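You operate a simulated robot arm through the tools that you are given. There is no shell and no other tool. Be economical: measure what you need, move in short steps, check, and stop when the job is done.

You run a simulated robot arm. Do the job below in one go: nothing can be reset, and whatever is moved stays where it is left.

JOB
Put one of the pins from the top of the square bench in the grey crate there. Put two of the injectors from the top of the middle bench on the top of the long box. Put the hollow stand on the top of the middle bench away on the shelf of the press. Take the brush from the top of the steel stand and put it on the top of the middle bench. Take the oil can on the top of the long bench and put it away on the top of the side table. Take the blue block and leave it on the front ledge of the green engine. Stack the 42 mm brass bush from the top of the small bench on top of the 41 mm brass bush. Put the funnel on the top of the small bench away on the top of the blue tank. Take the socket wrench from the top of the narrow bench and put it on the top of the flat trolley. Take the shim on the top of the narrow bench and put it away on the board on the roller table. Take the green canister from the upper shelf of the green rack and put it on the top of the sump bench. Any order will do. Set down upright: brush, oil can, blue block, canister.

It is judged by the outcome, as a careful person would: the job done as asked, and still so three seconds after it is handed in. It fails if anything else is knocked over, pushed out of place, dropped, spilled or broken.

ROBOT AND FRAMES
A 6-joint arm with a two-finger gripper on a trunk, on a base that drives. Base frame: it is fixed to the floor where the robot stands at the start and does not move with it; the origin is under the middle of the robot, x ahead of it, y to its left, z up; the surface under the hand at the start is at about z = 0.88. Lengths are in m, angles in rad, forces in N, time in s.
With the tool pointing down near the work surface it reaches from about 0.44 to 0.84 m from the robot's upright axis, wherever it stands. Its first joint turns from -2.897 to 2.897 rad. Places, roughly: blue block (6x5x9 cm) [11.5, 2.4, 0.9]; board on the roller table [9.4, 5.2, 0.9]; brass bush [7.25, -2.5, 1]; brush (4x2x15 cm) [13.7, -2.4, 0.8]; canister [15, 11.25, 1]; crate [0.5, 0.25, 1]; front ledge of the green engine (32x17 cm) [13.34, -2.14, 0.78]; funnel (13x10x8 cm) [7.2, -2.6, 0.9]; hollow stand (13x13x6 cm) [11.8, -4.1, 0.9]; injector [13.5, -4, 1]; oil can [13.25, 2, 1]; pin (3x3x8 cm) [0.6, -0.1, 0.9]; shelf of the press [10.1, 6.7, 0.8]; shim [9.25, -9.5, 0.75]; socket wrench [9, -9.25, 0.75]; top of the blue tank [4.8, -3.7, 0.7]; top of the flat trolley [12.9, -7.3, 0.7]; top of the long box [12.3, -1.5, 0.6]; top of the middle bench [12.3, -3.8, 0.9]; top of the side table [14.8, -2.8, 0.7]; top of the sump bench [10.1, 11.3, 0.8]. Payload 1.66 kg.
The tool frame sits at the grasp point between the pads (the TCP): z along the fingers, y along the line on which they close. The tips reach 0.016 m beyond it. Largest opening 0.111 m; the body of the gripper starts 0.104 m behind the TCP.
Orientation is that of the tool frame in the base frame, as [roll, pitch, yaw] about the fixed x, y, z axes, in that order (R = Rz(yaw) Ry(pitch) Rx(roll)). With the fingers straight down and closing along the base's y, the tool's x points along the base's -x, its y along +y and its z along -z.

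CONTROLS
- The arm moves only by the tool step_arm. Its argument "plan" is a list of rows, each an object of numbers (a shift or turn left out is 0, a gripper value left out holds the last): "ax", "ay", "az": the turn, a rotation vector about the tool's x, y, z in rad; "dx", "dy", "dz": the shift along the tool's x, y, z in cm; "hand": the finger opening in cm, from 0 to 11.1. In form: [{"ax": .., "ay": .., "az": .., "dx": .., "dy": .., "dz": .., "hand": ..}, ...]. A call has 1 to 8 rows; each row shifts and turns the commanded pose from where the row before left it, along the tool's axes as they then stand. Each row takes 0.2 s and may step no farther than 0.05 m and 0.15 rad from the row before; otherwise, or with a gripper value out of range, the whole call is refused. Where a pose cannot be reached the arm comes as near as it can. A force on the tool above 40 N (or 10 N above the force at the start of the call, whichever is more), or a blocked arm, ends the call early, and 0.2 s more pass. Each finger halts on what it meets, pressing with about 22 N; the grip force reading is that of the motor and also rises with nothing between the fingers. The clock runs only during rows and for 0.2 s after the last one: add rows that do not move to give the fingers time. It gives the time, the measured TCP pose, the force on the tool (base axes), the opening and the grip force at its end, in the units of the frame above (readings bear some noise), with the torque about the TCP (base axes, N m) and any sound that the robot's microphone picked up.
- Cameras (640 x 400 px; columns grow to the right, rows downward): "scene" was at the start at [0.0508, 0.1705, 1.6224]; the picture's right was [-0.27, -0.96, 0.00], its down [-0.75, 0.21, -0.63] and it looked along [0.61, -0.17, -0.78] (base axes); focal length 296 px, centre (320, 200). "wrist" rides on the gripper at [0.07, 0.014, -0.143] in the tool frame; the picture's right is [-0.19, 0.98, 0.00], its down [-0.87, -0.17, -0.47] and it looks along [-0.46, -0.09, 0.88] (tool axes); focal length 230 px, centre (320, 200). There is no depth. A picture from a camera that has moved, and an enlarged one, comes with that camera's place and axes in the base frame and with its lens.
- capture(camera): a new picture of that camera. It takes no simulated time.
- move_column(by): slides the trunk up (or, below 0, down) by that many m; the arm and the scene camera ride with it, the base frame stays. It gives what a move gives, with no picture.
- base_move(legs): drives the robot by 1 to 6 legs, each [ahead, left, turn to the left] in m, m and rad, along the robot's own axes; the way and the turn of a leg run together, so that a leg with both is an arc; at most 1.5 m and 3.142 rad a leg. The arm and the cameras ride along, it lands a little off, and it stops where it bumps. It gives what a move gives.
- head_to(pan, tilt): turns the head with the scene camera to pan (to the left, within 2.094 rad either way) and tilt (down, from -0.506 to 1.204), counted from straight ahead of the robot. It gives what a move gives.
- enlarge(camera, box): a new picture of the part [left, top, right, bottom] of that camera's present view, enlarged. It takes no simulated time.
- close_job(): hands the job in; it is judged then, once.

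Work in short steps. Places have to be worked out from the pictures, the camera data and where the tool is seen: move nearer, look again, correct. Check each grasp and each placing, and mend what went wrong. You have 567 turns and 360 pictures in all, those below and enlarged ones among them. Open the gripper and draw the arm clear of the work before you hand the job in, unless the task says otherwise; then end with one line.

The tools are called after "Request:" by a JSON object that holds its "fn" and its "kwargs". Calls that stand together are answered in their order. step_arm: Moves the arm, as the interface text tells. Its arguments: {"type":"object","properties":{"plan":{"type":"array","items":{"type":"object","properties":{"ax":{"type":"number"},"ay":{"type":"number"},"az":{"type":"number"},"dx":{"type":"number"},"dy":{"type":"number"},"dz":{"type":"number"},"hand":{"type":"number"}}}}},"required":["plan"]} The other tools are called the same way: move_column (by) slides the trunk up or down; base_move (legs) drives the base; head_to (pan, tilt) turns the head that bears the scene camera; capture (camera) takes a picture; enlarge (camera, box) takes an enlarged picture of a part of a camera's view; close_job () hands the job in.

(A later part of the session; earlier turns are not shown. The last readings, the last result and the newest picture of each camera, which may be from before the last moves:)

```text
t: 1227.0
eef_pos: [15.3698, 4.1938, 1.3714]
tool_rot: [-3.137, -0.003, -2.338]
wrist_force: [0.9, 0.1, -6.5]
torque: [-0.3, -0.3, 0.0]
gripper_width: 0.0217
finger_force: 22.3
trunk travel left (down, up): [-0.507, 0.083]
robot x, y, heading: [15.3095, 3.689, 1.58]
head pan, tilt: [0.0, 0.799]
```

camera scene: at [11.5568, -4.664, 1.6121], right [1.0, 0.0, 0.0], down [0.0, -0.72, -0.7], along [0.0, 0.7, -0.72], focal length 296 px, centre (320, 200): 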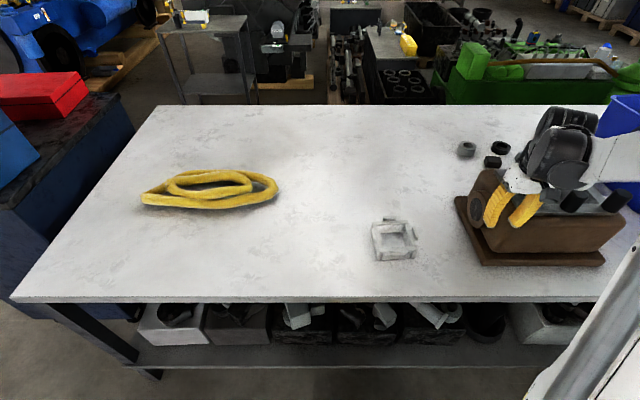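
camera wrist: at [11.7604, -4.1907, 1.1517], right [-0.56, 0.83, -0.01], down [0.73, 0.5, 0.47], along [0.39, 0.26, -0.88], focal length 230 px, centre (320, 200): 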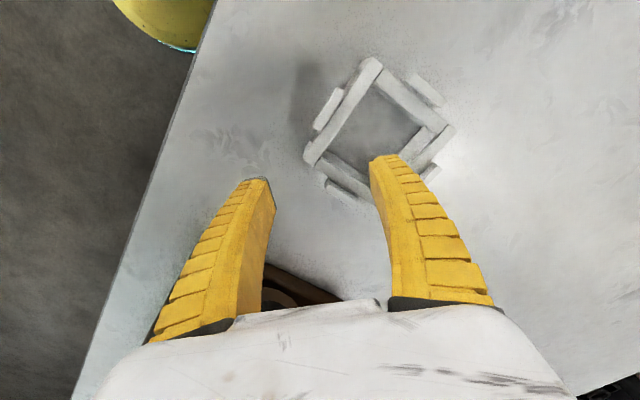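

Request:
{"fn": "base_move", "kwargs": {"legs": [[0, 1.5, 0], [0, 1.5, 0], [0, 1.5, 0], [1.2, 0.25, 0], [0.45, 0.25, 0]]}}

Request:
{"fn": "head_to", "kwargs": {"pan": 0.1, "tilt": 0.65}}

Request:
{"fn": "capture", "kwargs": {"camera": "scene"}}

```text
t: 1257.0
eef_pos: [10.4272, 5.9449, 1.3724]
tool_rot: [-3.135, -0.003, -2.388]
wrist_force: [-0.2, -0.4, -7.6]
torque: [-0.33, -0.31, 0.0]
gripper_width: 0.0223
finger_force: 21.5
trunk travel left (down, up): [-0.507, 0.083]
robot x, y, heading: [10.3415, 5.4453, 1.534]
head pan, tilt: [0.0, 0.799]
```

```text
t: 1257.8
eef_pos: [10.427, 5.9447, 1.3737]
tool_rot: [-3.137, -0.003, -2.389]
wrist_force: [-0.1, -0.4, -7.6]
torque: [-0.29, -0.28, 0.03]
gripper_width: 0.0223
finger_force: 21.7
trunk travel left (down, up): [-0.507, 0.083]
robot x, y, heading: [10.3451, 5.4419, 1.535]
head pan, tilt: [0.099, 0.649]
```

```text
97 pictures are left
camera scene: at [10.1421, 5.5192, 1.9245], right [1.0, 0.06, 0.0], down [0.04, -0.6, -0.8], along [-0.05, 0.79, -0.61], focal length 296 px, centre (320, 200)
```

scene: 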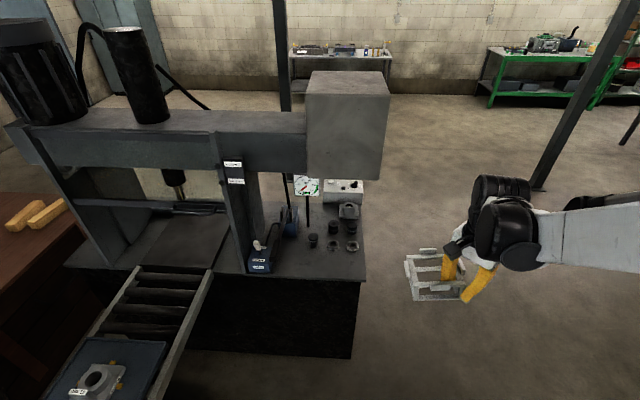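

The press shelf is at z ≈ 0.76 with its near edge at y ≈ 6.43. The free spot is centred at about (9.99, 6.515), and the control box above starts at z ≈ 1.28. I lower the trunk first, then roll in beneath it.

Request:
{"fn": "move_column", "kwargs": {"by": -0.4}}

Request:
{"fn": "base_move", "kwargs": {"legs": [[0.42, 0.1, 0.036]]}}

Request:
{"fn": "head_to", "kwargs": {"pan": 0.05, "tilt": 0.75}}

Request:
{"fn": "capture", "kwargs": {"camera": "scene"}}

Request:
{"fn": "capture", "kwargs": {"camera": "wrist"}}

```text
t: 1261.6
eef_pos: [10.4264, 5.9442, 0.9722]
tool_rot: [-3.135, -0.005, -2.386]
wrist_force: [0.1, -0.4, -6.6]
torque: [-0.32, -0.25, -0.04]
gripper_width: 0.0221
finger_force: 21.8
trunk travel left (down, up): [-0.107, 0.483]
robot x, y, heading: [10.3414, 5.4439, 1.532]
head pan, tilt: [0.099, 0.649]
```

```text
t: 1264.2
eef_pos: [10.319, 6.368, 0.972]
tool_rot: [-3.137, -0.002, -2.354]
wrist_force: [-0.1, -0.2, -7.1]
torque: [-0.27, -0.28, -0.01]
gripper_width: 0.0222
finger_force: 21.9
trunk travel left (down, up): [-0.107, 0.483]
robot x, y, heading: [10.2497, 5.8669, 1.573]
head pan, tilt: [0.099, 0.649]
```

```text
t: 1264.9
eef_pos: [10.3185, 6.3674, 0.971]
tool_rot: [-3.137, -0.005, -2.355]
wrist_force: [0.0, 0.7, -6.9]
torque: [-0.29, -0.3, 0.03]
gripper_width: 0.0223
finger_force: 21.8
trunk travel left (down, up): [-0.107, 0.483]
robot x, y, heading: [10.251, 5.8661, 1.568]
head pan, tilt: [0.051, 0.75]
```

```text
96 pictures are left
camera scene: at [10.0524, 5.9299, 1.516], right [1.0, 0.05, 0.0], down [0.03, -0.68, -0.73], along [-0.03, 0.73, -0.68], focal length 296 px, centre (320, 200)
```

scene: 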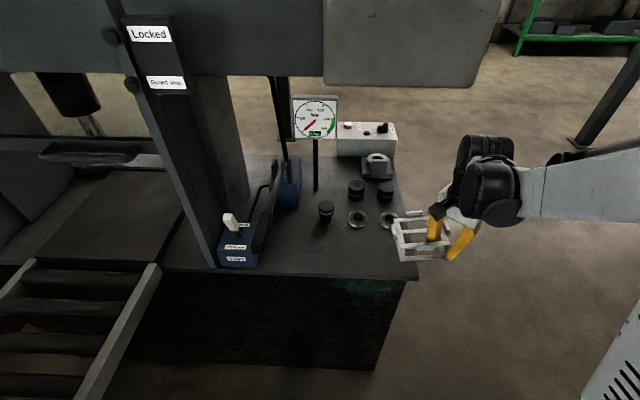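

```text
95 pictures are left
camera wrist: at [10.26, 6.3287, 1.1152], right [-0.56, 0.83, -0.01], down [0.73, 0.5, 0.47], along [0.39, 0.26, -0.88], focal length 230 px, centre (320, 200)
```

wrist: 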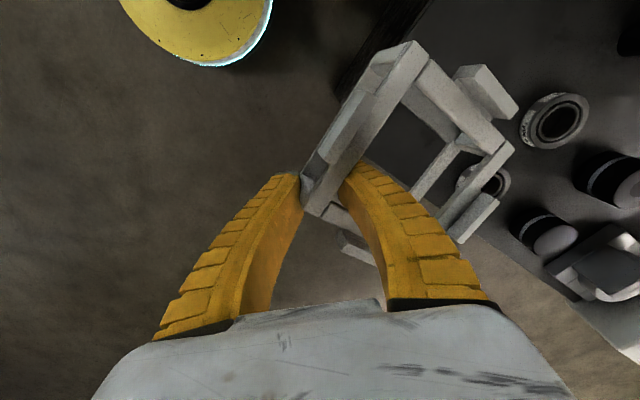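

The stand seems to have slipped lower in the grip during the drive, so I move gently. I bring it over the free spot in small steps.

Request:
{"fn": "step_arm", "kwargs": {"plan": [{"dx": 0.93, "dy": 2.28}, {"dx": 0.93, "dy": 2.28}, {"dx": 0.93, "dy": 2.28}, {"dx": 0.93, "dy": 2.28}, {"dx": 0.93, "dy": 2.28}, {"dx": 0.93, "dy": 2.28}]}}

Request:
{"fn": "step_arm", "kwargs": {"plan": [{"dx": 0.93, "dy": 2.28}, {"dx": 0.93, "dy": 2.28}, {"dx": 0.93, "dy": 2.28}, {"dx": 0.93, "dy": 2.28}, {"dx": 0.9, "dy": 2.3}]}}

Request:
{"fn": "capture", "kwargs": {"camera": "scene"}}

Request:
{"fn": "capture", "kwargs": {"camera": "wrist"}}

```text
t: 1266.3
eef_pos: [10.1812, 6.4277, 0.9711]
tool_rot: [-3.136, -0.005, -2.356]
wrist_force: [0.4, 0.1, -7.4]
torque: [-0.29, -0.24, -0.03]
gripper_width: 0.0224
finger_force: 21.7
trunk travel left (down, up): [-0.107, 0.483]
robot x, y, heading: [10.2485, 5.8636, 1.566]
head pan, tilt: [0.051, 0.75]
```

```text
t: 1267.5
eef_pos: [10.0682, 6.4741, 0.9716]
tool_rot: [-3.136, -0.004, -2.357]
wrist_force: [0.1, 0.6, -6.7]
torque: [-0.27, -0.27, 0.01]
gripper_width: 0.0223
finger_force: 21.8
trunk travel left (down, up): [-0.107, 0.483]
robot x, y, heading: [10.247, 5.8639, 1.569]
head pan, tilt: [0.051, 0.75]
```

```text
94 pictures are left
camera scene: at [10.0519, 5.9302, 1.5159], right [1.0, 0.05, 0.0], down [0.03, -0.68, -0.73], along [-0.03, 0.73, -0.68], focal length 296 px, centre (320, 200)
```

scene: 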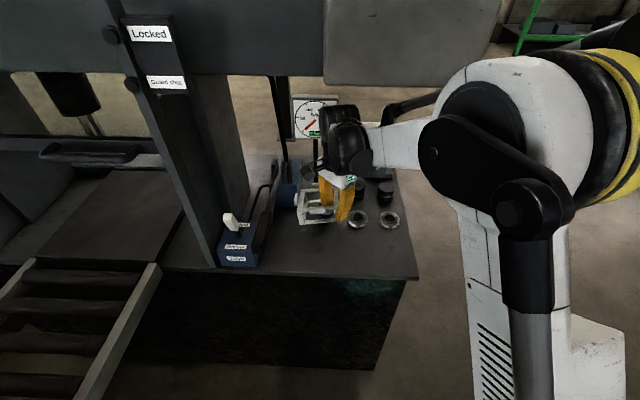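

```text
93 pictures are left
camera wrist: at [10.01, 6.4349, 1.1138], right [-0.56, 0.83, -0.01], down [0.73, 0.5, 0.47], along [0.39, 0.26, -0.88], focal length 230 px, centre (320, 200)
```

wrist: 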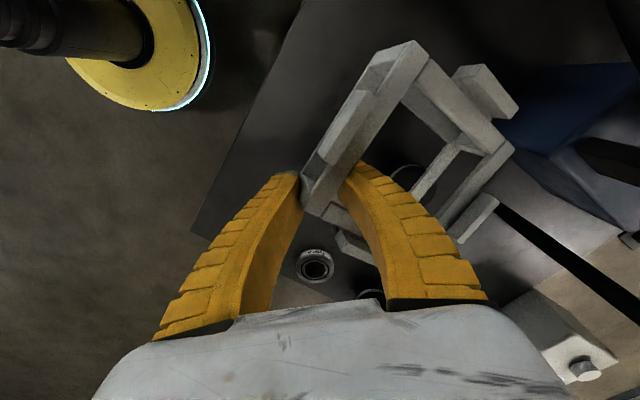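

Request:
{"fn": "enlarge", "kwargs": {"camera": "scene", "box": [270, 150, 410, 270]}}

```text
3.33 times, centred on (340, 210) of scene
camera zoom: at [10.0519, 5.9302, 1.5159], right [1.0, 0.05, 0.0], down [0.03, -0.68, -0.73], along [-0.03, 0.73, -0.68], focal length 988 px, centre (253, 167)
```

zoom: 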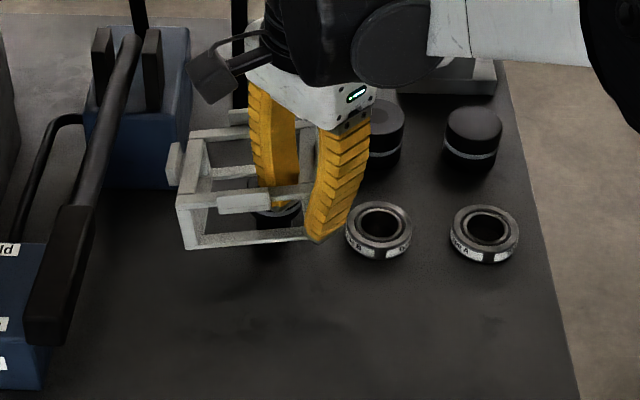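

The stand hangs level with its footprint at about x 9.98–10.09, y 6.45–6.57, clear of the nut and rings. I lower gently.

Request:
{"fn": "step_arm", "kwargs": {"plan": [{"dz": 2.5}, {"dz": 2.5}, {"dz": 2.5}, {"dz": 2.5}, {"dz": 2.0}]}}

Request:
{"fn": "enlarge", "kwargs": {"camera": "scene", "box": [270, 150, 410, 290]}}

```text
t: 1268.7
eef_pos: [10.0703, 6.4715, 0.8541]
tool_rot: [-3.138, -0.004, -2.353]
wrist_force: [0.3, -1.3, 10.9]
torque: [0.39, 0.75, 0.13]
gripper_width: 0.0324
finger_force: 21.8
trunk travel left (down, up): [-0.107, 0.483]
robot x, y, heading: [10.2475, 5.863, 1.565]
head pan, tilt: [0.051, 0.75]
```

```text
2.86 times, centred on (340, 220) of scene
camera zoom: at [10.053, 5.928, 1.5163], right [1.0, 0.05, 0.0], down [0.03, -0.68, -0.73], along [-0.03, 0.73, -0.68], focal length 847 px, centre (263, 143)
```

zoom: 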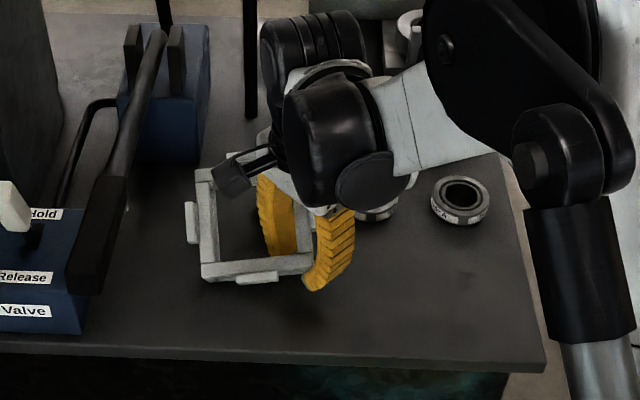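

Contact came earlier than expected and the stand looks tilted. I look closely before going on.

Request:
{"fn": "capture", "kwargs": {"camera": "wrist"}}

Request:
{"fn": "enlarge", "kwargs": {"camera": "scene", "box": [315, 195, 375, 255]}}

```text
90 pictures are left
camera wrist: at [10.0112, 6.4314, 0.9963], right [-0.56, 0.83, 0.0], down [0.73, 0.5, 0.47], along [0.39, 0.26, -0.88], focal length 230 px, centre (320, 200)
```

wrist: 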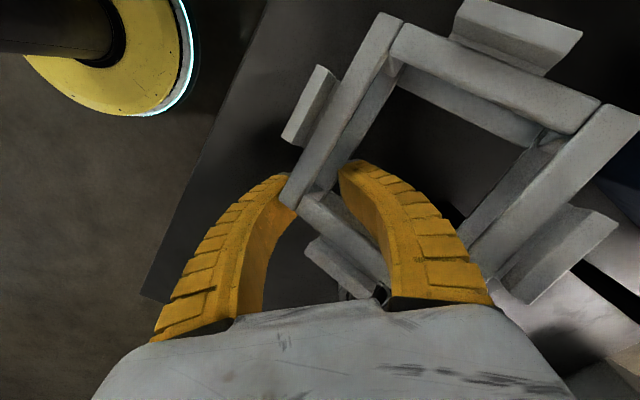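

```text
6.67 times, centred on (345, 225) of scene
camera zoom: at [10.053, 5.928, 1.5163], right [1.0, 0.05, 0.0], down [0.03, -0.68, -0.73], along [-0.03, 0.73, -0.68], focal length 1976 px, centre (153, 33)
```

zoom: 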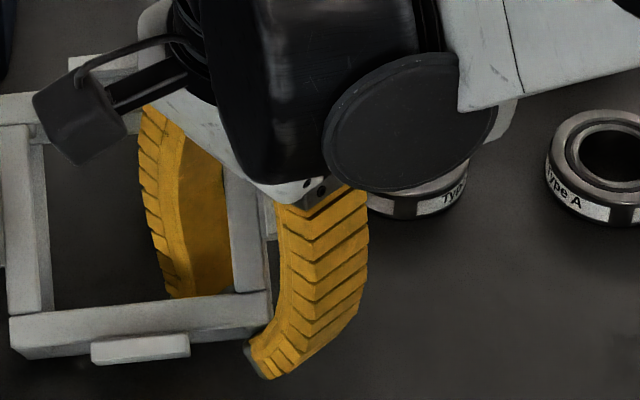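

The far side has landed on one of the parts behind (the black knob). I lift a little and shift the stand 3 cm toward me.

Request:
{"fn": "step_arm", "kwargs": {"plan": [{"dz": -1.5}, {"dz": -1.5}, {"dz": -1.5}, {}]}}

Request:
{"fn": "capture", "kwargs": {"camera": "wrist"}}

Request:
{"fn": "enlarge", "kwargs": {"camera": "scene", "box": [280, 160, 390, 260]}}

```text
t: 1269.7
eef_pos: [10.0691, 6.4715, 0.8983]
tool_rot: [-3.136, -0.004, -2.356]
wrist_force: [-0.8, 0.4, -6.9]
torque: [-0.23, -0.33, -0.03]
gripper_width: 0.0281
finger_force: 22.4
trunk travel left (down, up): [-0.107, 0.483]
robot x, y, heading: [10.2488, 5.8657, 1.567]
head pan, tilt: [0.051, 0.75]
```

```text
88 pictures are left
camera wrist: at [10.0109, 6.4328, 1.04], right [-0.56, 0.83, -0.01], down [0.73, 0.5, 0.47], along [0.39, 0.26, -0.88], focal length 230 px, centre (320, 200)
```

wrist: 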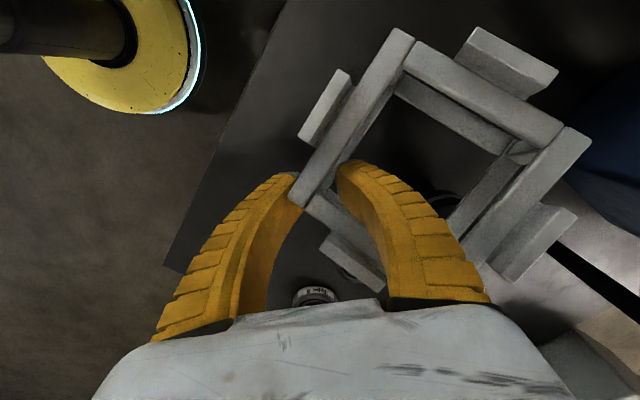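

```text
4.00 times, centred on (335, 210) of scene
camera zoom: at [10.0522, 5.9299, 1.5159], right [1.0, 0.05, 0.0], down [0.03, -0.68, -0.73], along [-0.03, 0.73, -0.68], focal length 1186 px, centre (260, 160)
```

zoom: 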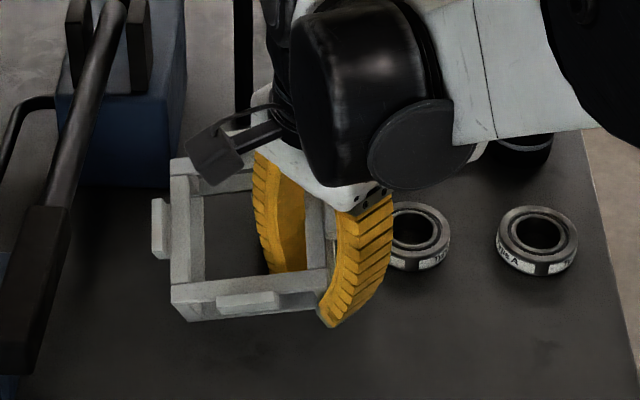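

The knob behind tipped the stand up by about 16°. Taking the shelf at z ≈ 0.80, free depth is y 6.40–6.57, so I raise slightly, shift 5 cm toward me, and rotate the tool 0.28 rad to level the stand again.

Request:
{"fn": "step_arm", "kwargs": {"plan": [{"dz": -1.5}, {"dx": 1.77, "dy": -1.77}, {"dx": 1.77, "dy": -1.77}, {"ax": 0.1, "ay": 0.1}, {"ax": 0.1, "ay": 0.1}, {}]}}

Request:
{"fn": "enlarge", "kwargs": {"camera": "scene", "box": [270, 170, 400, 290]}}

Request:
{"fn": "capture", "kwargs": {"camera": "wrist"}}

```text
t: 1271.1
eef_pos: [10.0691, 6.4214, 0.9128]
tool_rot: [-2.933, -0.201, -2.379]
wrist_force: [0.4, 0.5, -7.0]
torque: [-0.26, -0.3, -0.03]
gripper_width: 0.0275
finger_force: 21.7
trunk travel left (down, up): [-0.107, 0.483]
robot x, y, heading: [10.2526, 5.8647, 1.564]
head pan, tilt: [0.051, 0.75]
```

```text
3.33 times, centred on (335, 230) of scene
camera zoom: at [10.0522, 5.9297, 1.516], right [1.0, 0.05, 0.0], down [0.03, -0.68, -0.73], along [-0.03, 0.73, -0.68], focal length 988 px, centre (270, 100)
```

zoom: 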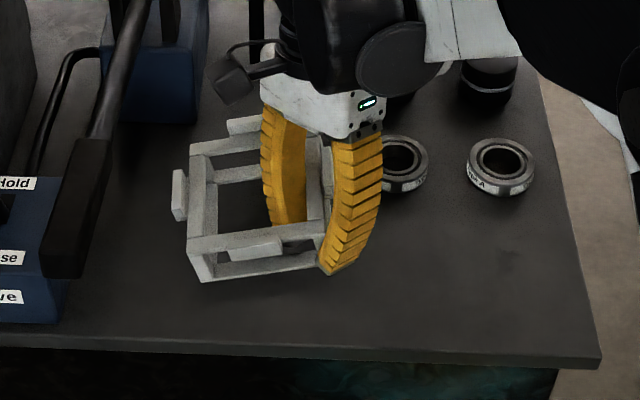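

```text
85 pictures are left
camera wrist: at [10.0099, 6.4244, 1.0596], right [-0.56, 0.79, -0.24], down [0.73, 0.61, 0.31], along [0.39, 0.0, -0.92], focal length 230 px, centre (320, 200)
```

wrist: 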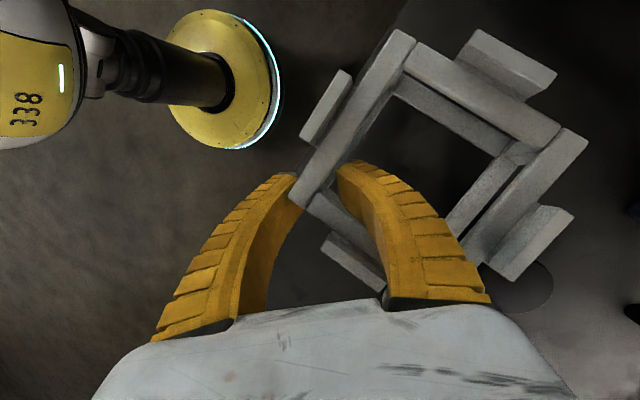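

The stand is level again. I turn it 0.2 rad to square it with the shelf and look again.

Request:
{"fn": "step_arm", "kwargs": {"plan": [{"az": 0.1}, {"az": 0.1}, {}]}}

Request:
{"fn": "enlarge", "kwargs": {"camera": "scene", "box": [270, 170, 400, 290]}}

```text
t: 1271.9
eef_pos: [10.0695, 6.4223, 0.911]
tool_rot: [-2.897, -0.156, -2.577]
wrist_force: [-0.1, -0.8, -6.6]
torque: [-0.33, -0.26, 0.0]
gripper_width: 0.0276
finger_force: 22.1
trunk travel left (down, up): [-0.107, 0.483]
robot x, y, heading: [10.2532, 5.8643, 1.569]
head pan, tilt: [0.051, 0.75]
```

```text
3.33 times, centred on (335, 230) of scene
camera zoom: at [10.0522, 5.9299, 1.5159], right [1.0, 0.05, 0.0], down [0.03, -0.68, -0.73], along [-0.03, 0.73, -0.68], focal length 988 px, centre (270, 100)
```

zoom: 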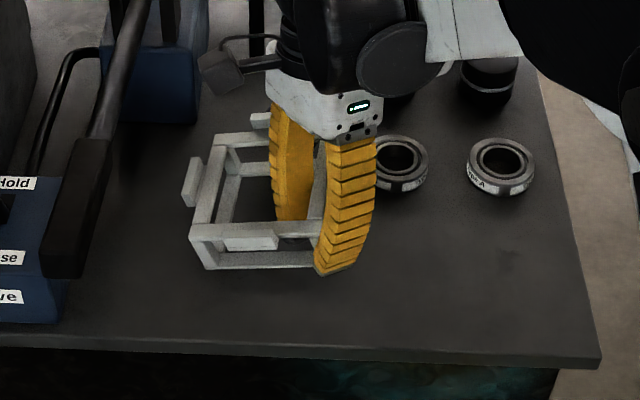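

Square now. I nudge 1 cm inward and lower vertically to contact.

Request:
{"fn": "step_arm", "kwargs": {"plan": [{"dx": -0.53, "dy": 0.8, "dz": -0.28}, {"dx": -0.31, "dy": 0.48, "dz": 1.92}, {"dx": -0.31, "dy": 0.48, "dz": 1.92}]}}

Request:
{"fn": "step_arm", "kwargs": {"plan": [{"dx": -0.12, "dy": 0.19, "dz": 0.77}]}}

Request:
{"fn": "step_arm", "kwargs": {"plan": [{"dx": -0.12, "dy": 0.19, "dz": 0.77}]}}

Request:
{"fn": "step_arm", "kwargs": {"plan": [{"dx": -0.12, "dy": 0.19, "dz": 0.77}]}}

Request:
{"fn": "enlarge", "kwargs": {"camera": "scene", "box": [270, 170, 400, 290]}}

```text
t: 1272.7
eef_pos: [10.0682, 6.4339, 0.8702]
tool_rot: [-2.896, -0.158, -2.576]
wrist_force: [-0.4, -0.4, -8.3]
torque: [-0.32, -0.3, 0.03]
gripper_width: 0.0279
finger_force: 21.3
trunk travel left (down, up): [-0.107, 0.483]
robot x, y, heading: [10.2533, 5.8644, 1.569]
head pan, tilt: [0.051, 0.75]
```

```text
t: 1273.1
eef_pos: [10.0685, 6.4314, 0.8651]
tool_rot: [-2.899, -0.157, -2.574]
wrist_force: [1.7, -0.4, -1.8]
torque: [0.26, 0.14, -0.14]
gripper_width: 0.0265
finger_force: 22.0
trunk travel left (down, up): [-0.107, 0.483]
robot x, y, heading: [10.2485, 5.8669, 1.562]
head pan, tilt: [0.051, 0.75]
```

```text
t: 1273.5
eef_pos: [10.0691, 6.4313, 0.8558]
tool_rot: [-2.899, -0.157, -2.574]
wrist_force: [2.5, -1.5, 1.4]
torque: [0.49, 0.36, -0.15]
gripper_width: 0.027
finger_force: 22.2
trunk travel left (down, up): [-0.107, 0.483]
robot x, y, heading: [10.2487, 5.8673, 1.57]
head pan, tilt: [0.051, 0.75]
```

```text
t: 1273.9
eef_pos: [10.0678, 6.4314, 0.8474]
tool_rot: [-2.9, -0.157, -2.576]
wrist_force: [2.3, -0.9, 3.1]
torque: [0.55, 0.5, -0.12]
gripper_width: 0.0275
finger_force: 22.2
trunk travel left (down, up): [-0.107, 0.483]
robot x, y, heading: [10.2491, 5.8621, 1.569]
head pan, tilt: [0.051, 0.75]
```

```text
3.33 times, centred on (335, 230) of scene
camera zoom: at [10.0526, 5.9289, 1.5161], right [1.0, 0.05, 0.0], down [0.03, -0.68, -0.73], along [-0.03, 0.73, -0.68], focal length 988 px, centre (270, 100)
```

zoom: 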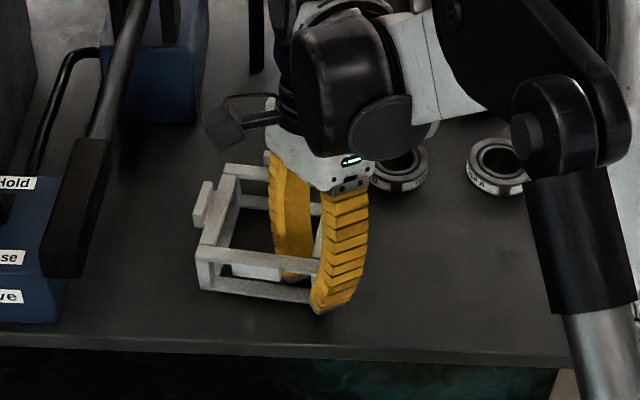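

Request:
{"fn": "capture", "kwargs": {"camera": "wrist"}}

Request:
{"fn": "enlarge", "kwargs": {"camera": "scene", "box": [305, 200, 375, 270]}}

```text
82 pictures are left
camera wrist: at [10.0031, 6.4455, 0.9922], right [-0.38, 0.88, -0.26], down [0.81, 0.46, 0.36], along [0.44, -0.08, -0.9], focal length 230 px, centre (320, 200)
```

wrist: 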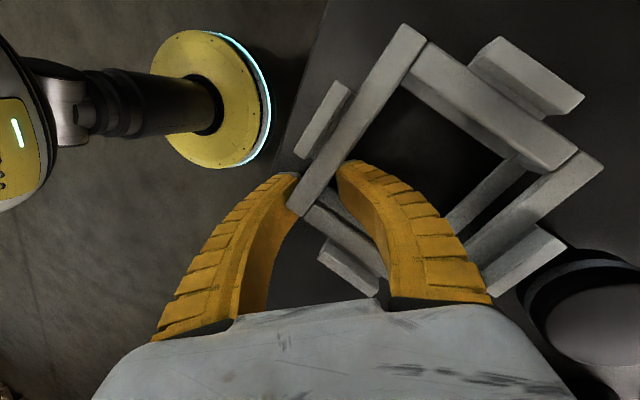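

```text
5.71 times, centred on (340, 235) of scene
camera zoom: at [10.0526, 5.9289, 1.5161], right [1.0, 0.05, 0.0], down [0.03, -0.68, -0.73], along [-0.03, 0.73, -0.68], focal length 1694 px, centre (206, 0)
```

zoom: 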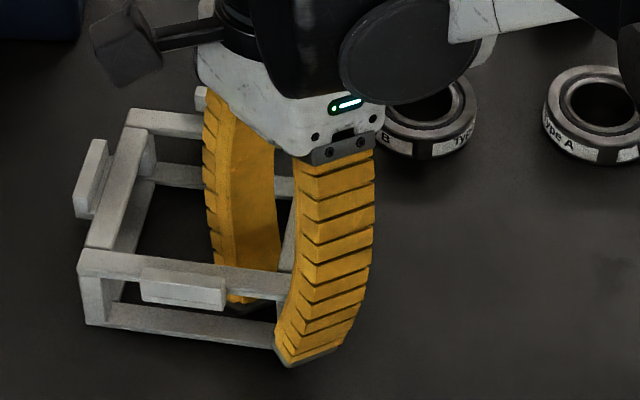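

The far tab is against the knob. I raise 1 cm, move 3 cm toward me (the shelf edge is at y ≈ 6.38), and lower again.

Request:
{"fn": "step_arm", "kwargs": {"plan": [{"dx": 0.19, "dy": -0.29, "dz": -1.15}, {"dx": 0.8, "dy": -1.2, "dz": 0.42}, {"dx": 0.8, "dy": -1.2, "dz": 0.42}, {}]}}

Request:
{"fn": "enlarge", "kwargs": {"camera": "scene", "box": [270, 180, 400, 300]}}

```text
t: 1274.9
eef_pos: [10.0687, 6.4023, 0.8592]
tool_rot: [-2.898, -0.157, -2.574]
wrist_force: [1.3, -0.7, -2.8]
torque: [0.11, 0.0, -0.04]
gripper_width: 0.0255
finger_force: 22.3
trunk travel left (down, up): [-0.107, 0.483]
robot x, y, heading: [10.2479, 5.862, 1.567]
head pan, tilt: [0.051, 0.75]
```

```text
3.33 times, centred on (335, 240) of scene
camera zoom: at [10.0524, 5.9294, 1.516], right [1.0, 0.05, 0.0], down [0.03, -0.68, -0.73], along [-0.03, 0.73, -0.68], focal length 988 px, centre (270, 67)
```

zoom: 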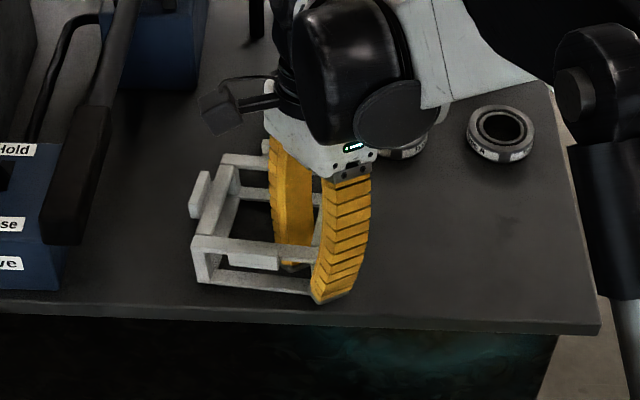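

It is resting partly on the shelf already. I keep lowering in small steps until it sits fully.

Request:
{"fn": "step_arm", "kwargs": {"plan": [{"dx": -0.09, "dy": 0.14, "dz": 0.57}]}}

Request:
{"fn": "step_arm", "kwargs": {"plan": [{"dx": -0.09, "dy": 0.14, "dz": 0.57}]}}

Request:
{"fn": "step_arm", "kwargs": {"plan": [{"dx": -0.09, "dy": 0.14, "dz": 0.57}]}}

Request:
{"fn": "step_arm", "kwargs": {"plan": [{"dx": -0.09, "dy": 0.14, "dz": 0.57}]}}

Request:
{"fn": "enlarge", "kwargs": {"camera": "scene", "box": [295, 210, 375, 290]}}

```text
t: 1275.3
eef_pos: [10.0692, 6.4024, 0.8545]
tool_rot: [-2.899, -0.157, -2.575]
wrist_force: [0.8, -2.3, 3.3]
torque: [0.64, 0.46, 0.09]
gripper_width: 0.0259
finger_force: 22.3
trunk travel left (down, up): [-0.107, 0.483]
robot x, y, heading: [10.2487, 5.8613, 1.568]
head pan, tilt: [0.051, 0.75]
```

```text
t: 1275.7
eef_pos: [10.0694, 6.4017, 0.8478]
tool_rot: [-2.898, -0.154, -2.574]
wrist_force: [2.0, -3.3, 3.4]
torque: [0.7, 0.48, -0.04]
gripper_width: 0.0266
finger_force: 22.0
trunk travel left (down, up): [-0.107, 0.483]
robot x, y, heading: [10.2438, 5.8671, 1.571]
head pan, tilt: [0.051, 0.75]
```

```text
t: 1276.1
eef_pos: [10.0696, 6.4015, 0.8422]
tool_rot: [-2.9, -0.156, -2.576]
wrist_force: [2.2, -1.1, 3.8]
torque: [0.71, 0.55, -0.1]
gripper_width: 0.0271
finger_force: 22.1
trunk travel left (down, up): [-0.107, 0.483]
robot x, y, heading: [10.247, 5.8663, 1.563]
head pan, tilt: [0.051, 0.75]
```

```text
t: 1276.5
eef_pos: [10.0689, 6.4023, 0.8381]
tool_rot: [-2.9, -0.158, -2.572]
wrist_force: [1.2, 5.0, 29.5]
torque: [0.44, 0.17, 0.37]
gripper_width: 0.0274
finger_force: 22.0
trunk travel left (down, up): [-0.107, 0.483]
robot x, y, heading: [10.2513, 5.8652, 1.566]
head pan, tilt: [0.051, 0.75]
```

```text
5.00 times, centred on (335, 250) of scene
camera zoom: at [10.0533, 5.9278, 1.5166], right [1.0, 0.05, 0.0], down [0.03, -0.68, -0.73], along [-0.03, 0.73, -0.68], focal length 1482 px, centre (245, -50)
```

zoom: 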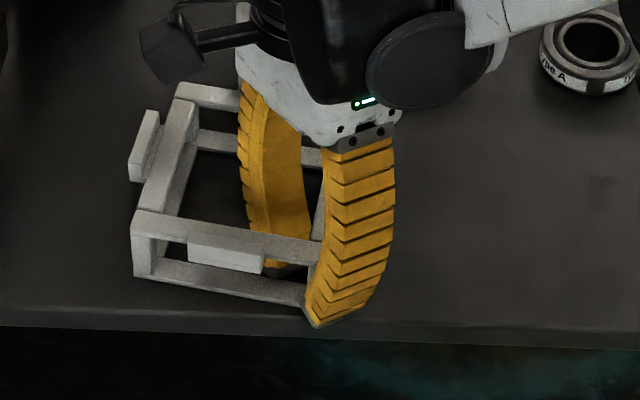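

Fully seated now, with the fingertips at shelf level. I ease up 3 mm, open a little and check.

Request:
{"fn": "step_arm", "kwargs": {"plan": [{"dx": 0.05, "dy": -0.07, "dz": -0.29}, {"hand": 4}, {"hand": 5}, {}]}}

Request:
{"fn": "enlarge", "kwargs": {"camera": "scene", "box": [295, 210, 375, 290]}}

Request:
{"fn": "capture", "kwargs": {"camera": "wrist"}}

```text
t: 1277.5
eef_pos: [10.0692, 6.4011, 0.8408]
tool_rot: [-2.899, -0.157, -2.575]
wrist_force: [6.1, -9.3, 13.7]
torque: [0.26, -0.03, -0.12]
gripper_width: 0.045
finger_force: 0.0
trunk travel left (down, up): [-0.107, 0.483]
robot x, y, heading: [10.2527, 5.8661, 1.564]
head pan, tilt: [0.051, 0.75]
```

```text
5.00 times, centred on (335, 250) of scene
camera zoom: at [10.0534, 5.9273, 1.5163], right [1.0, 0.05, 0.0], down [0.03, -0.68, -0.73], along [-0.03, 0.73, -0.68], focal length 1482 px, centre (245, -50)
```

zoom: 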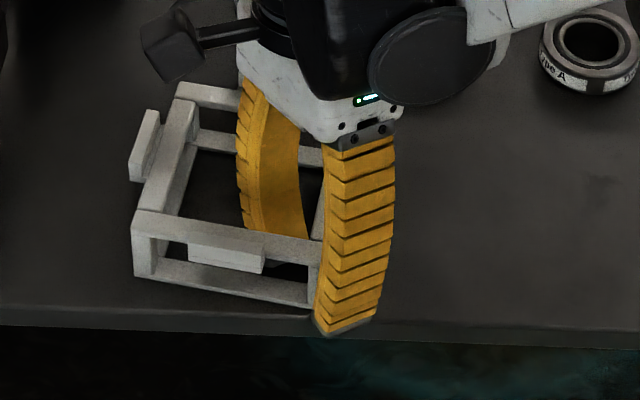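

```text
77 pictures are left
camera wrist: at [10.0043, 6.415, 0.9854], right [-0.38, 0.89, -0.26], down [0.81, 0.46, 0.36], along [0.44, -0.08, -0.9], focal length 230 px, centre (320, 200)
```

wrist: 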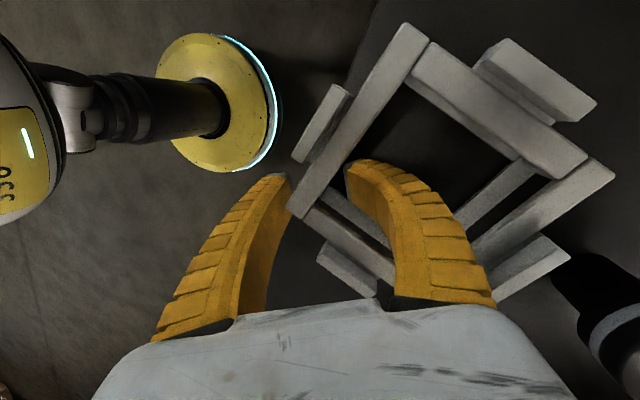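

The stand is free and flat. I withdraw straight up and check.

Request:
{"fn": "step_arm", "kwargs": {"plan": [{"dx": 0.16, "dy": -0.24, "dz": -0.96}, {"dx": 0.31, "dy": -0.48, "dz": -1.9}, {}]}}

Request:
{"fn": "step_arm", "kwargs": {"plan": [{"dx": 0.47, "dy": -0.72, "dz": -2.87}, {"dx": 0.62, "dy": -0.96, "dz": -3.83}, {"dx": 0.62, "dy": -0.96, "dz": -3.83}, {}]}}

Request:
{"fn": "enlarge", "kwargs": {"camera": "scene", "box": [270, 150, 410, 290]}}

```text
t: 1278.3
eef_pos: [10.07, 6.4019, 0.8687]
tool_rot: [-2.9, -0.157, -2.573]
wrist_force: [0.5, 0.4, 0.5]
torque: [0.05, -0.01, 0.0]
gripper_width: 0.0523
finger_force: 1.6
trunk travel left (down, up): [-0.107, 0.483]
robot x, y, heading: [10.2482, 5.8662, 1.567]
head pan, tilt: [0.051, 0.75]
```

```text
t: 1279.3
eef_pos: [10.0696, 6.4021, 0.9775]
tool_rot: [-2.898, -0.157, -2.576]
wrist_force: [0.7, -0.6, -0.1]
torque: [-0.01, 0.01, 0.01]
gripper_width: 0.0522
finger_force: 1.5
trunk travel left (down, up): [-0.107, 0.483]
robot x, y, heading: [10.2482, 5.8654, 1.564]
head pan, tilt: [0.051, 0.75]
```

```text
2.86 times, centred on (340, 220) of scene
camera zoom: at [10.0524, 5.9292, 1.516], right [1.0, 0.05, 0.0], down [0.03, -0.68, -0.73], along [-0.03, 0.73, -0.68], focal length 847 px, centre (263, 143)
```

zoom: 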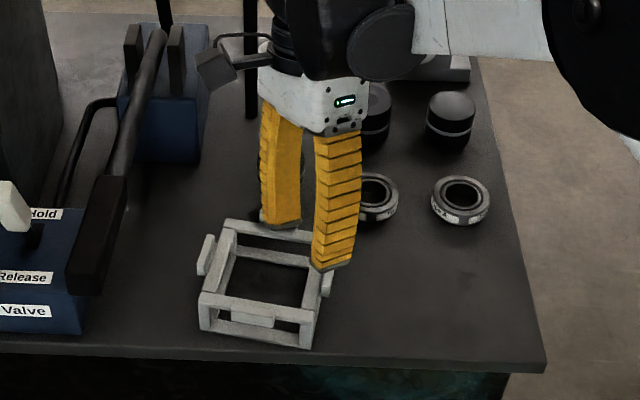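

The stand is on the press shelf, flat. I draw the arm back, straighten the tool, and check the items behind.

Request:
{"fn": "step_arm", "kwargs": {"plan": [{"dx": 2.1, "dy": -3.2, "dz": 1.1}, {"dx": 1.6, "dy": -2.4, "dz": 0.85}, {"az": -0.1}, {"az": -0.1}, {"ax": -0.1, "ay": -0.1}, {"ax": -0.1, "ay": -0.1}]}}

Request:
{"fn": "base_move", "kwargs": {"legs": [[-0.4, 0, 0]]}}

Request:
{"fn": "enlarge", "kwargs": {"camera": "scene", "box": [220, 80, 420, 260]}}

```text
t: 1280.7
eef_pos: [10.0691, 6.3313, 0.9791]
tool_rot: [-3.139, -0.001, -2.354]
wrist_force: [0.2, 0.8, -0.7]
torque: [0.03, -0.02, 0.0]
gripper_width: 0.0521
finger_force: 1.7
trunk travel left (down, up): [-0.107, 0.483]
robot x, y, heading: [10.2485, 5.8649, 1.566]
head pan, tilt: [0.051, 0.75]
```

```text
t: 1283.2
eef_pos: [10.0674, 5.9341, 0.9799]
tool_rot: [-3.137, 0.0, -2.352]
wrist_force: [1.8, -0.5, 0.2]
torque: [0.05, -0.04, 0.02]
gripper_width: 0.0523
finger_force: 1.5
trunk travel left (down, up): [-0.107, 0.483]
robot x, y, heading: [10.2477, 5.4689, 1.568]
head pan, tilt: [0.051, 0.75]
```

```text
2.22 times, centred on (320, 170) of scene
camera zoom: at [10.0507, 5.5322, 1.5161], right [1.0, 0.05, 0.0], down [0.03, -0.68, -0.73], along [-0.03, 0.73, -0.68], focal length 659 px, centre (320, 267)
```

zoom: 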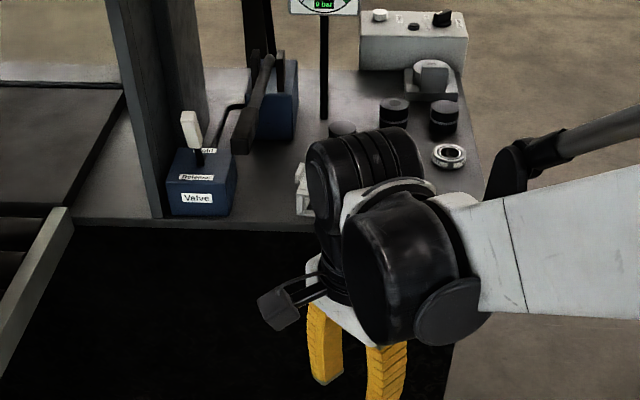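

All fine at the press. The last item is the canister on the green rack near (15, 11.25). I raise the trunk, drive east then north, and look.

Request:
{"fn": "move_column", "kwargs": {"by": 0.4}}

Request:
{"fn": "base_move", "kwargs": {"legs": [[-0.3, 0, 0], [0, -1.5, 0], [0, -1.5, 0], [1.5, -0.2, 0], [1.2, 0, 0]]}}

Request:
{"fn": "head_to", "kwargs": {"pan": -0.1, "tilt": 0.3}}

Request:
{"fn": "capture", "kwargs": {"camera": "scene"}}

```text
t: 1287.0
eef_pos: [10.0665, 5.9346, 1.378]
tool_rot: [-3.137, -0.001, -2.353]
wrist_force: [-0.8, -0.3, -0.6]
torque: [-0.03, -0.05, 0.03]
gripper_width: 0.0522
finger_force: 1.8
trunk travel left (down, up): [-0.507, 0.083]
robot x, y, heading: [10.2474, 5.472, 1.565]
head pan, tilt: [0.051, 0.75]
```

```text
refused: leg 4 is longer than a leg can be; nothing moved
```

```text
t: 1287.9
eef_pos: [10.067, 5.9351, 1.3783]
tool_rot: [-3.134, -0.004, -2.353]
wrist_force: [0.6, -0.1, 0.1]
torque: [0.01, -0.02, -0.04]
gripper_width: 0.0522
finger_force: 1.4
trunk travel left (down, up): [-0.507, 0.083]
robot x, y, heading: [10.2468, 5.4666, 1.567]
head pan, tilt: [-0.099, 0.3]
```

```text
74 pictures are left
camera scene: at [10.0641, 5.5427, 1.9563], right [0.99, -0.1, 0.0], down [-0.03, -0.29, -0.95], along [0.1, 0.95, -0.3], focal length 296 px, centre (320, 200)
```

scene: 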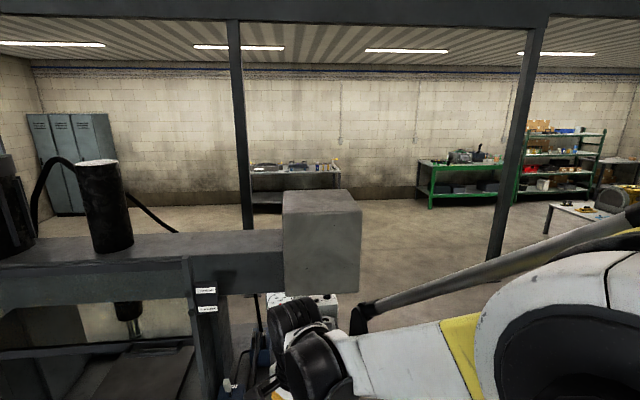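

The refused leg was too long. I redo the drive with shorter legs: east, then north between the column and the grey table.

Request:
{"fn": "base_move", "kwargs": {"legs": [[-0.3, 0, 0], [0, -1.5, 0], [0, -1.5, 0], [1.4, 0, 0], [1.4, 0, 0]]}}

Request:
{"fn": "head_to", "kwargs": {"pan": -0.2, "tilt": 0.4}}

Request:
{"fn": "capture", "kwargs": {"camera": "scene"}}

```text
t: 1317.4
eef_pos: [13.1611, 8.4412, 1.3791]
tool_rot: [-3.136, -0.004, -2.384]
wrist_force: [0.0, 0.2, 0.2]
torque: [-0.02, 0.0, 0.0]
gripper_width: 0.0523
finger_force: 1.5
trunk travel left (down, up): [-0.507, 0.083]
robot x, y, heading: [13.3273, 7.9704, 1.531]
head pan, tilt: [-0.099, 0.3]
```

```text
t: 1318.1
eef_pos: [13.1613, 8.4413, 1.3794]
tool_rot: [-3.136, -0.002, -2.385]
wrist_force: [-0.2, 1.2, 0.4]
torque: [-0.01, -0.02, -0.01]
gripper_width: 0.0523
finger_force: 0.7
trunk travel left (down, up): [-0.507, 0.083]
robot x, y, heading: [13.3236, 7.968, 1.538]
head pan, tilt: [-0.201, 0.4]
```

```text
73 pictures are left
camera scene: at [13.1545, 8.0475, 1.9471], right [0.97, -0.23, 0.0], down [-0.09, -0.38, -0.92], along [0.22, 0.9, -0.39], focal length 296 px, centre (320, 200)
```

scene: 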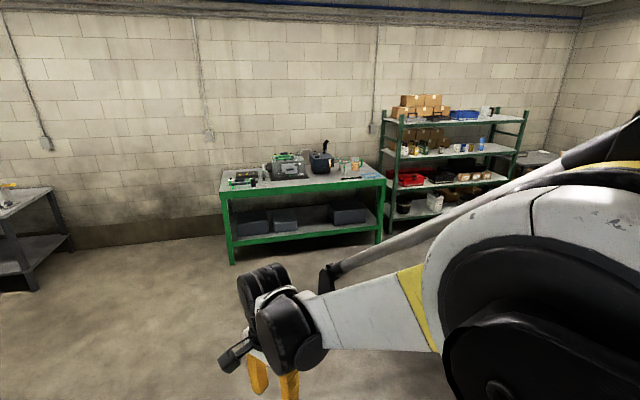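

Request:
{"fn": "enlarge", "kwargs": {"camera": "scene", "box": [370, 85, 540, 225]}}

```text
2.86 times, centred on (455, 155) of scene
camera zoom: at [13.1545, 8.0475, 1.9471], right [0.97, -0.23, 0.0], down [-0.09, -0.38, -0.92], along [0.22, 0.9, -0.39], focal length 847 px, centre (-66, 329)
```

zoom: 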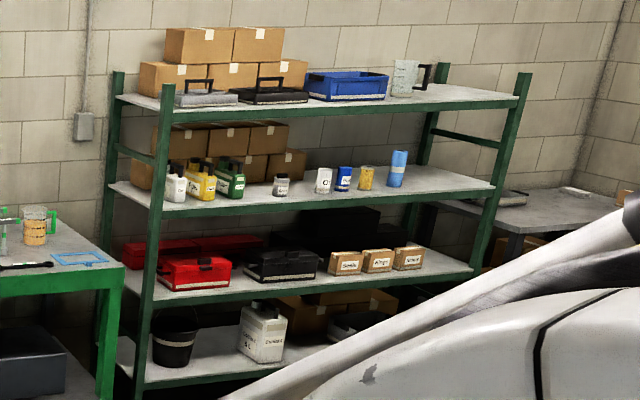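

The green canister stands on the second shelf from the top, near (15.1, 11.1) at z ≈ 1.09, with another shelf above. I turn to see the floor in front of the rack.

Request:
{"fn": "base_move", "kwargs": {"legs": [[0, 0, -1.2]]}}

Request:
{"fn": "head_to", "kwargs": {"pan": 0.55, "tilt": 0.5}}

Request:
{"fn": "capture", "kwargs": {"camera": "scene"}}

```text
t: 1321.4
eef_pos: [13.7006, 8.3013, 1.3782]
tool_rot: [-3.136, -0.001, 2.715]
wrist_force: [-0.8, -0.3, 0.1]
torque: [0.03, -0.01, 0.03]
gripper_width: 0.0522
finger_force: 1.1
trunk travel left (down, up): [-0.507, 0.083]
robot x, y, heading: [13.3282, 7.9681, 0.351]
head pan, tilt: [-0.201, 0.4]
```

```text
t: 1322.5
eef_pos: [13.6995, 8.3012, 1.379]
tool_rot: [-3.135, -0.001, 2.715]
wrist_force: [-0.7, -0.6, 0.3]
torque: [0.0, 0.0, -0.03]
gripper_width: 0.0522
finger_force: 1.8
trunk travel left (down, up): [-0.507, 0.083]
robot x, y, heading: [13.3257, 7.9705, 0.355]
head pan, tilt: [0.55, 0.499]
```

```text
71 pictures are left
camera scene: at [13.2955, 8.2133, 1.938], right [0.78, -0.62, 0.0], down [-0.3, -0.38, -0.88], along [0.54, 0.69, -0.48], focal length 296 px, centre (320, 200)
```

scene: 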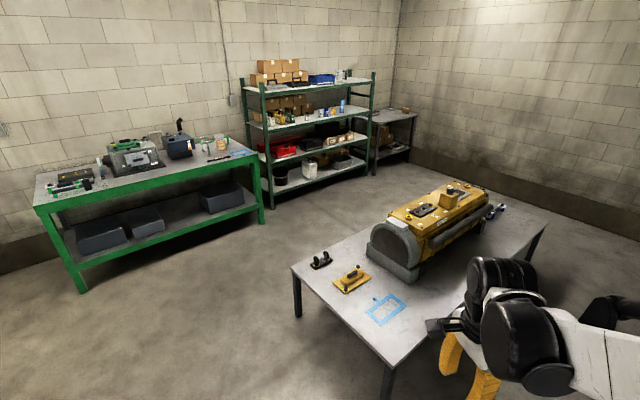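

The rack's front is at y ≈ 11.2 and the table in front ends at y ≈ 9.6, so there's a 1.6 m lane. I drive in front of the canister.

Request:
{"fn": "base_move", "kwargs": {"legs": [[0, 0, 1.216], [1.2, 0, 0], [1.05, 0, 0], [0, -1.4, 0]]}}

Request:
{"fn": "head_to", "kwargs": {"pan": 0.0, "tilt": 0.5}}

Request:
{"fn": "capture", "kwargs": {"camera": "scene"}}

```text
t: 1343.2
eef_pos: [14.531, 10.6927, 1.3787]
tool_rot: [-3.136, -0.002, -2.338]
wrist_force: [-0.1, -0.5, 0.3]
torque: [-0.03, 0.0, -0.03]
gripper_width: 0.0522
finger_force: 1.6
trunk travel left (down, up): [-0.507, 0.083]
robot x, y, heading: [14.7175, 10.2289, 1.581]
head pan, tilt: [0.55, 0.499]
```

```text
t: 1344.1
eef_pos: [14.5308, 10.6914, 1.3801]
tool_rot: [-3.136, -0.002, -2.34]
wrist_force: [0.1, 0.3, -0.3]
torque: [0.0, -0.02, -0.02]
gripper_width: 0.0523
finger_force: 1.8
trunk travel left (down, up): [-0.507, 0.083]
robot x, y, heading: [14.7165, 10.2312, 1.583]
head pan, tilt: [0.0, 0.499]
```

```text
70 pictures are left
camera scene: at [14.5247, 10.2987, 1.938], right [1.0, 0.01, 0.0], down [0.01, -0.48, -0.88], along [-0.01, 0.88, -0.48], focal length 296 px, centre (320, 200)
```

scene: 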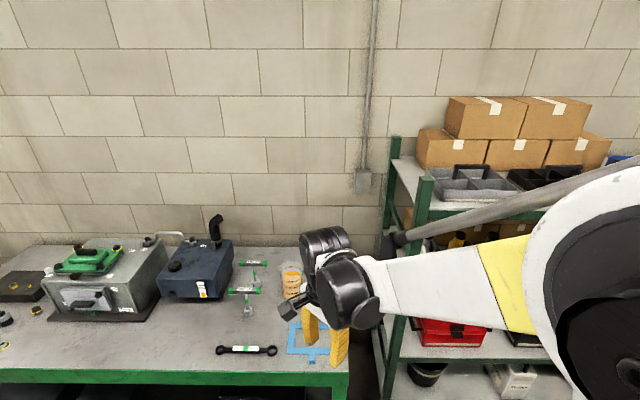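

I move right to x ≈ 15.1 and lower the trunk to look onto the shelf.

Request:
{"fn": "base_move", "kwargs": {"legs": [[0, -0.42, -0.012]]}}

Request:
{"fn": "move_column", "kwargs": {"by": -0.25}}

Request:
{"fn": "head_to", "kwargs": {"pan": 0.0, "tilt": 0.4}}

Request:
{"fn": "capture", "kwargs": {"camera": "scene"}}

```text
t: 1346.7
eef_pos: [14.9409, 10.6974, 1.3786]
tool_rot: [-3.138, -0.003, -2.339]
wrist_force: [0.9, -0.5, 0.6]
torque: [-0.01, 0.06, 0.01]
gripper_width: 0.0522
finger_force: 2.1
trunk travel left (down, up): [-0.507, 0.083]
robot x, y, heading: [15.131, 10.2322, 1.582]
head pan, tilt: [0.0, 0.499]
```

```text
t: 1349.2
eef_pos: [14.9408, 10.6976, 1.1289]
tool_rot: [-3.136, -0.003, -2.338]
wrist_force: [0.7, 0.6, -0.1]
torque: [-0.03, -0.01, 0.03]
gripper_width: 0.0523
finger_force: 1.1
trunk travel left (down, up): [-0.257, 0.333]
robot x, y, heading: [15.1304, 10.2347, 1.585]
head pan, tilt: [0.0, 0.499]
```

```text
t: 1349.9
eef_pos: [14.9405, 10.697, 1.1291]
tool_rot: [-3.137, -0.002, -2.339]
wrist_force: [0.1, -0.4, -0.3]
torque: [-0.01, 0.02, -0.02]
gripper_width: 0.0523
finger_force: 1.2
trunk travel left (down, up): [-0.257, 0.333]
robot x, y, heading: [15.1279, 10.2335, 1.578]
head pan, tilt: [0.0, 0.4]
```

```text
69 pictures are left
camera scene: at [14.9348, 10.3053, 1.6971], right [1.0, 0.01, 0.0], down [0.0, -0.39, -0.92], along [-0.01, 0.92, -0.39], focal length 296 px, centre (320, 200)
```

scene: 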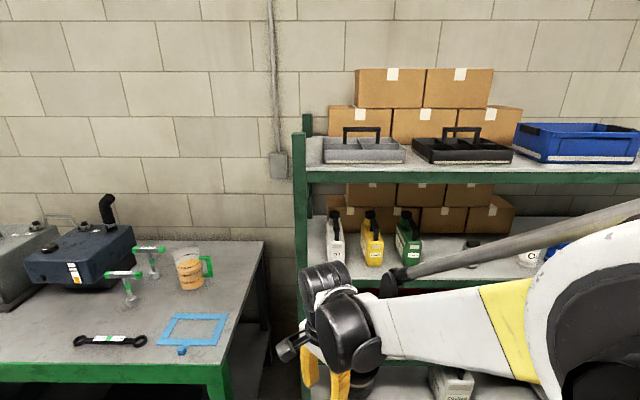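

Request:
{"fn": "enlarge", "kwargs": {"camera": "scene", "box": [310, 160, 490, 300]}}

```text
2.86 times, centred on (400, 230) of scene
camera zoom: at [14.9348, 10.3053, 1.6971], right [1.0, 0.01, 0.0], down [0.0, -0.39, -0.92], along [-0.01, 0.92, -0.39], focal length 847 px, centre (91, 114)
```

zoom: 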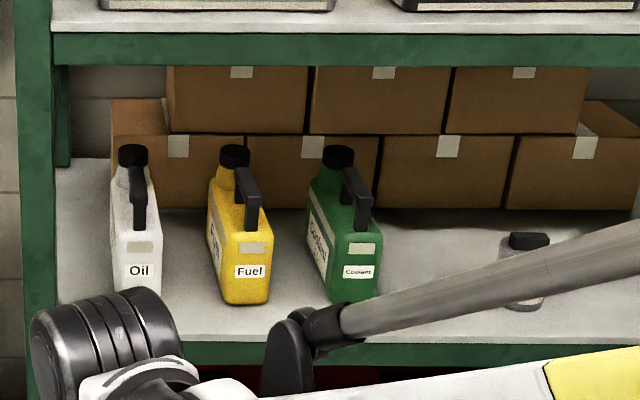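

The green "Coolant" canister is about 6.7 cm wide, its front at (15.273, 11.253), on a shelf at z ≈ 1.03 with the next shelf at about 1.37. I'll approach from the front with the tool tilted, pointing about 30° below horizontal. First I turn and tilt the tool.

Request:
{"fn": "step_arm", "kwargs": {"plan": [{"az": -0.13, "hand": 10}, {"az": -0.13}, {"az": -0.13}, {"az": -0.13}, {"az": -0.13}, {"az": -0.13}]}}

Request:
{"fn": "step_arm", "kwargs": {"plan": [{"ay": -0.15}, {"ay": -0.15}, {"ay": -0.15}, {"ay": -0.15}, {"ay": -0.15}, {"ay": -0.15}, {"ay": -0.15}]}}

```text
t: 1351.3
eef_pos: [14.941, 10.6973, 1.129]
tool_rot: [-3.139, -0.005, -1.554]
wrist_force: [-0.5, 0.5, 0.6]
torque: [0.0, -0.03, 0.0]
gripper_width: 0.1008
finger_force: 1.3
trunk travel left (down, up): [-0.257, 0.333]
robot x, y, heading: [15.1288, 10.2336, 1.582]
head pan, tilt: [0.0, 0.4]
```

```text
t: 1352.9
eef_pos: [14.9357, 10.7027, 1.1552]
tool_rot: [-3.139, 1.043, -1.555]
wrist_force: [0.2, -0.1, -0.5]
torque: [-0.03, 0.02, 0.01]
gripper_width: 0.1002
finger_force: 0.3
out of reach, approached as far as the arm can: row 7
trunk travel left (down, up): [-0.257, 0.333]
robot x, y, heading: [15.1305, 10.2358, 1.578]
head pan, tilt: [0.0, 0.4]
```

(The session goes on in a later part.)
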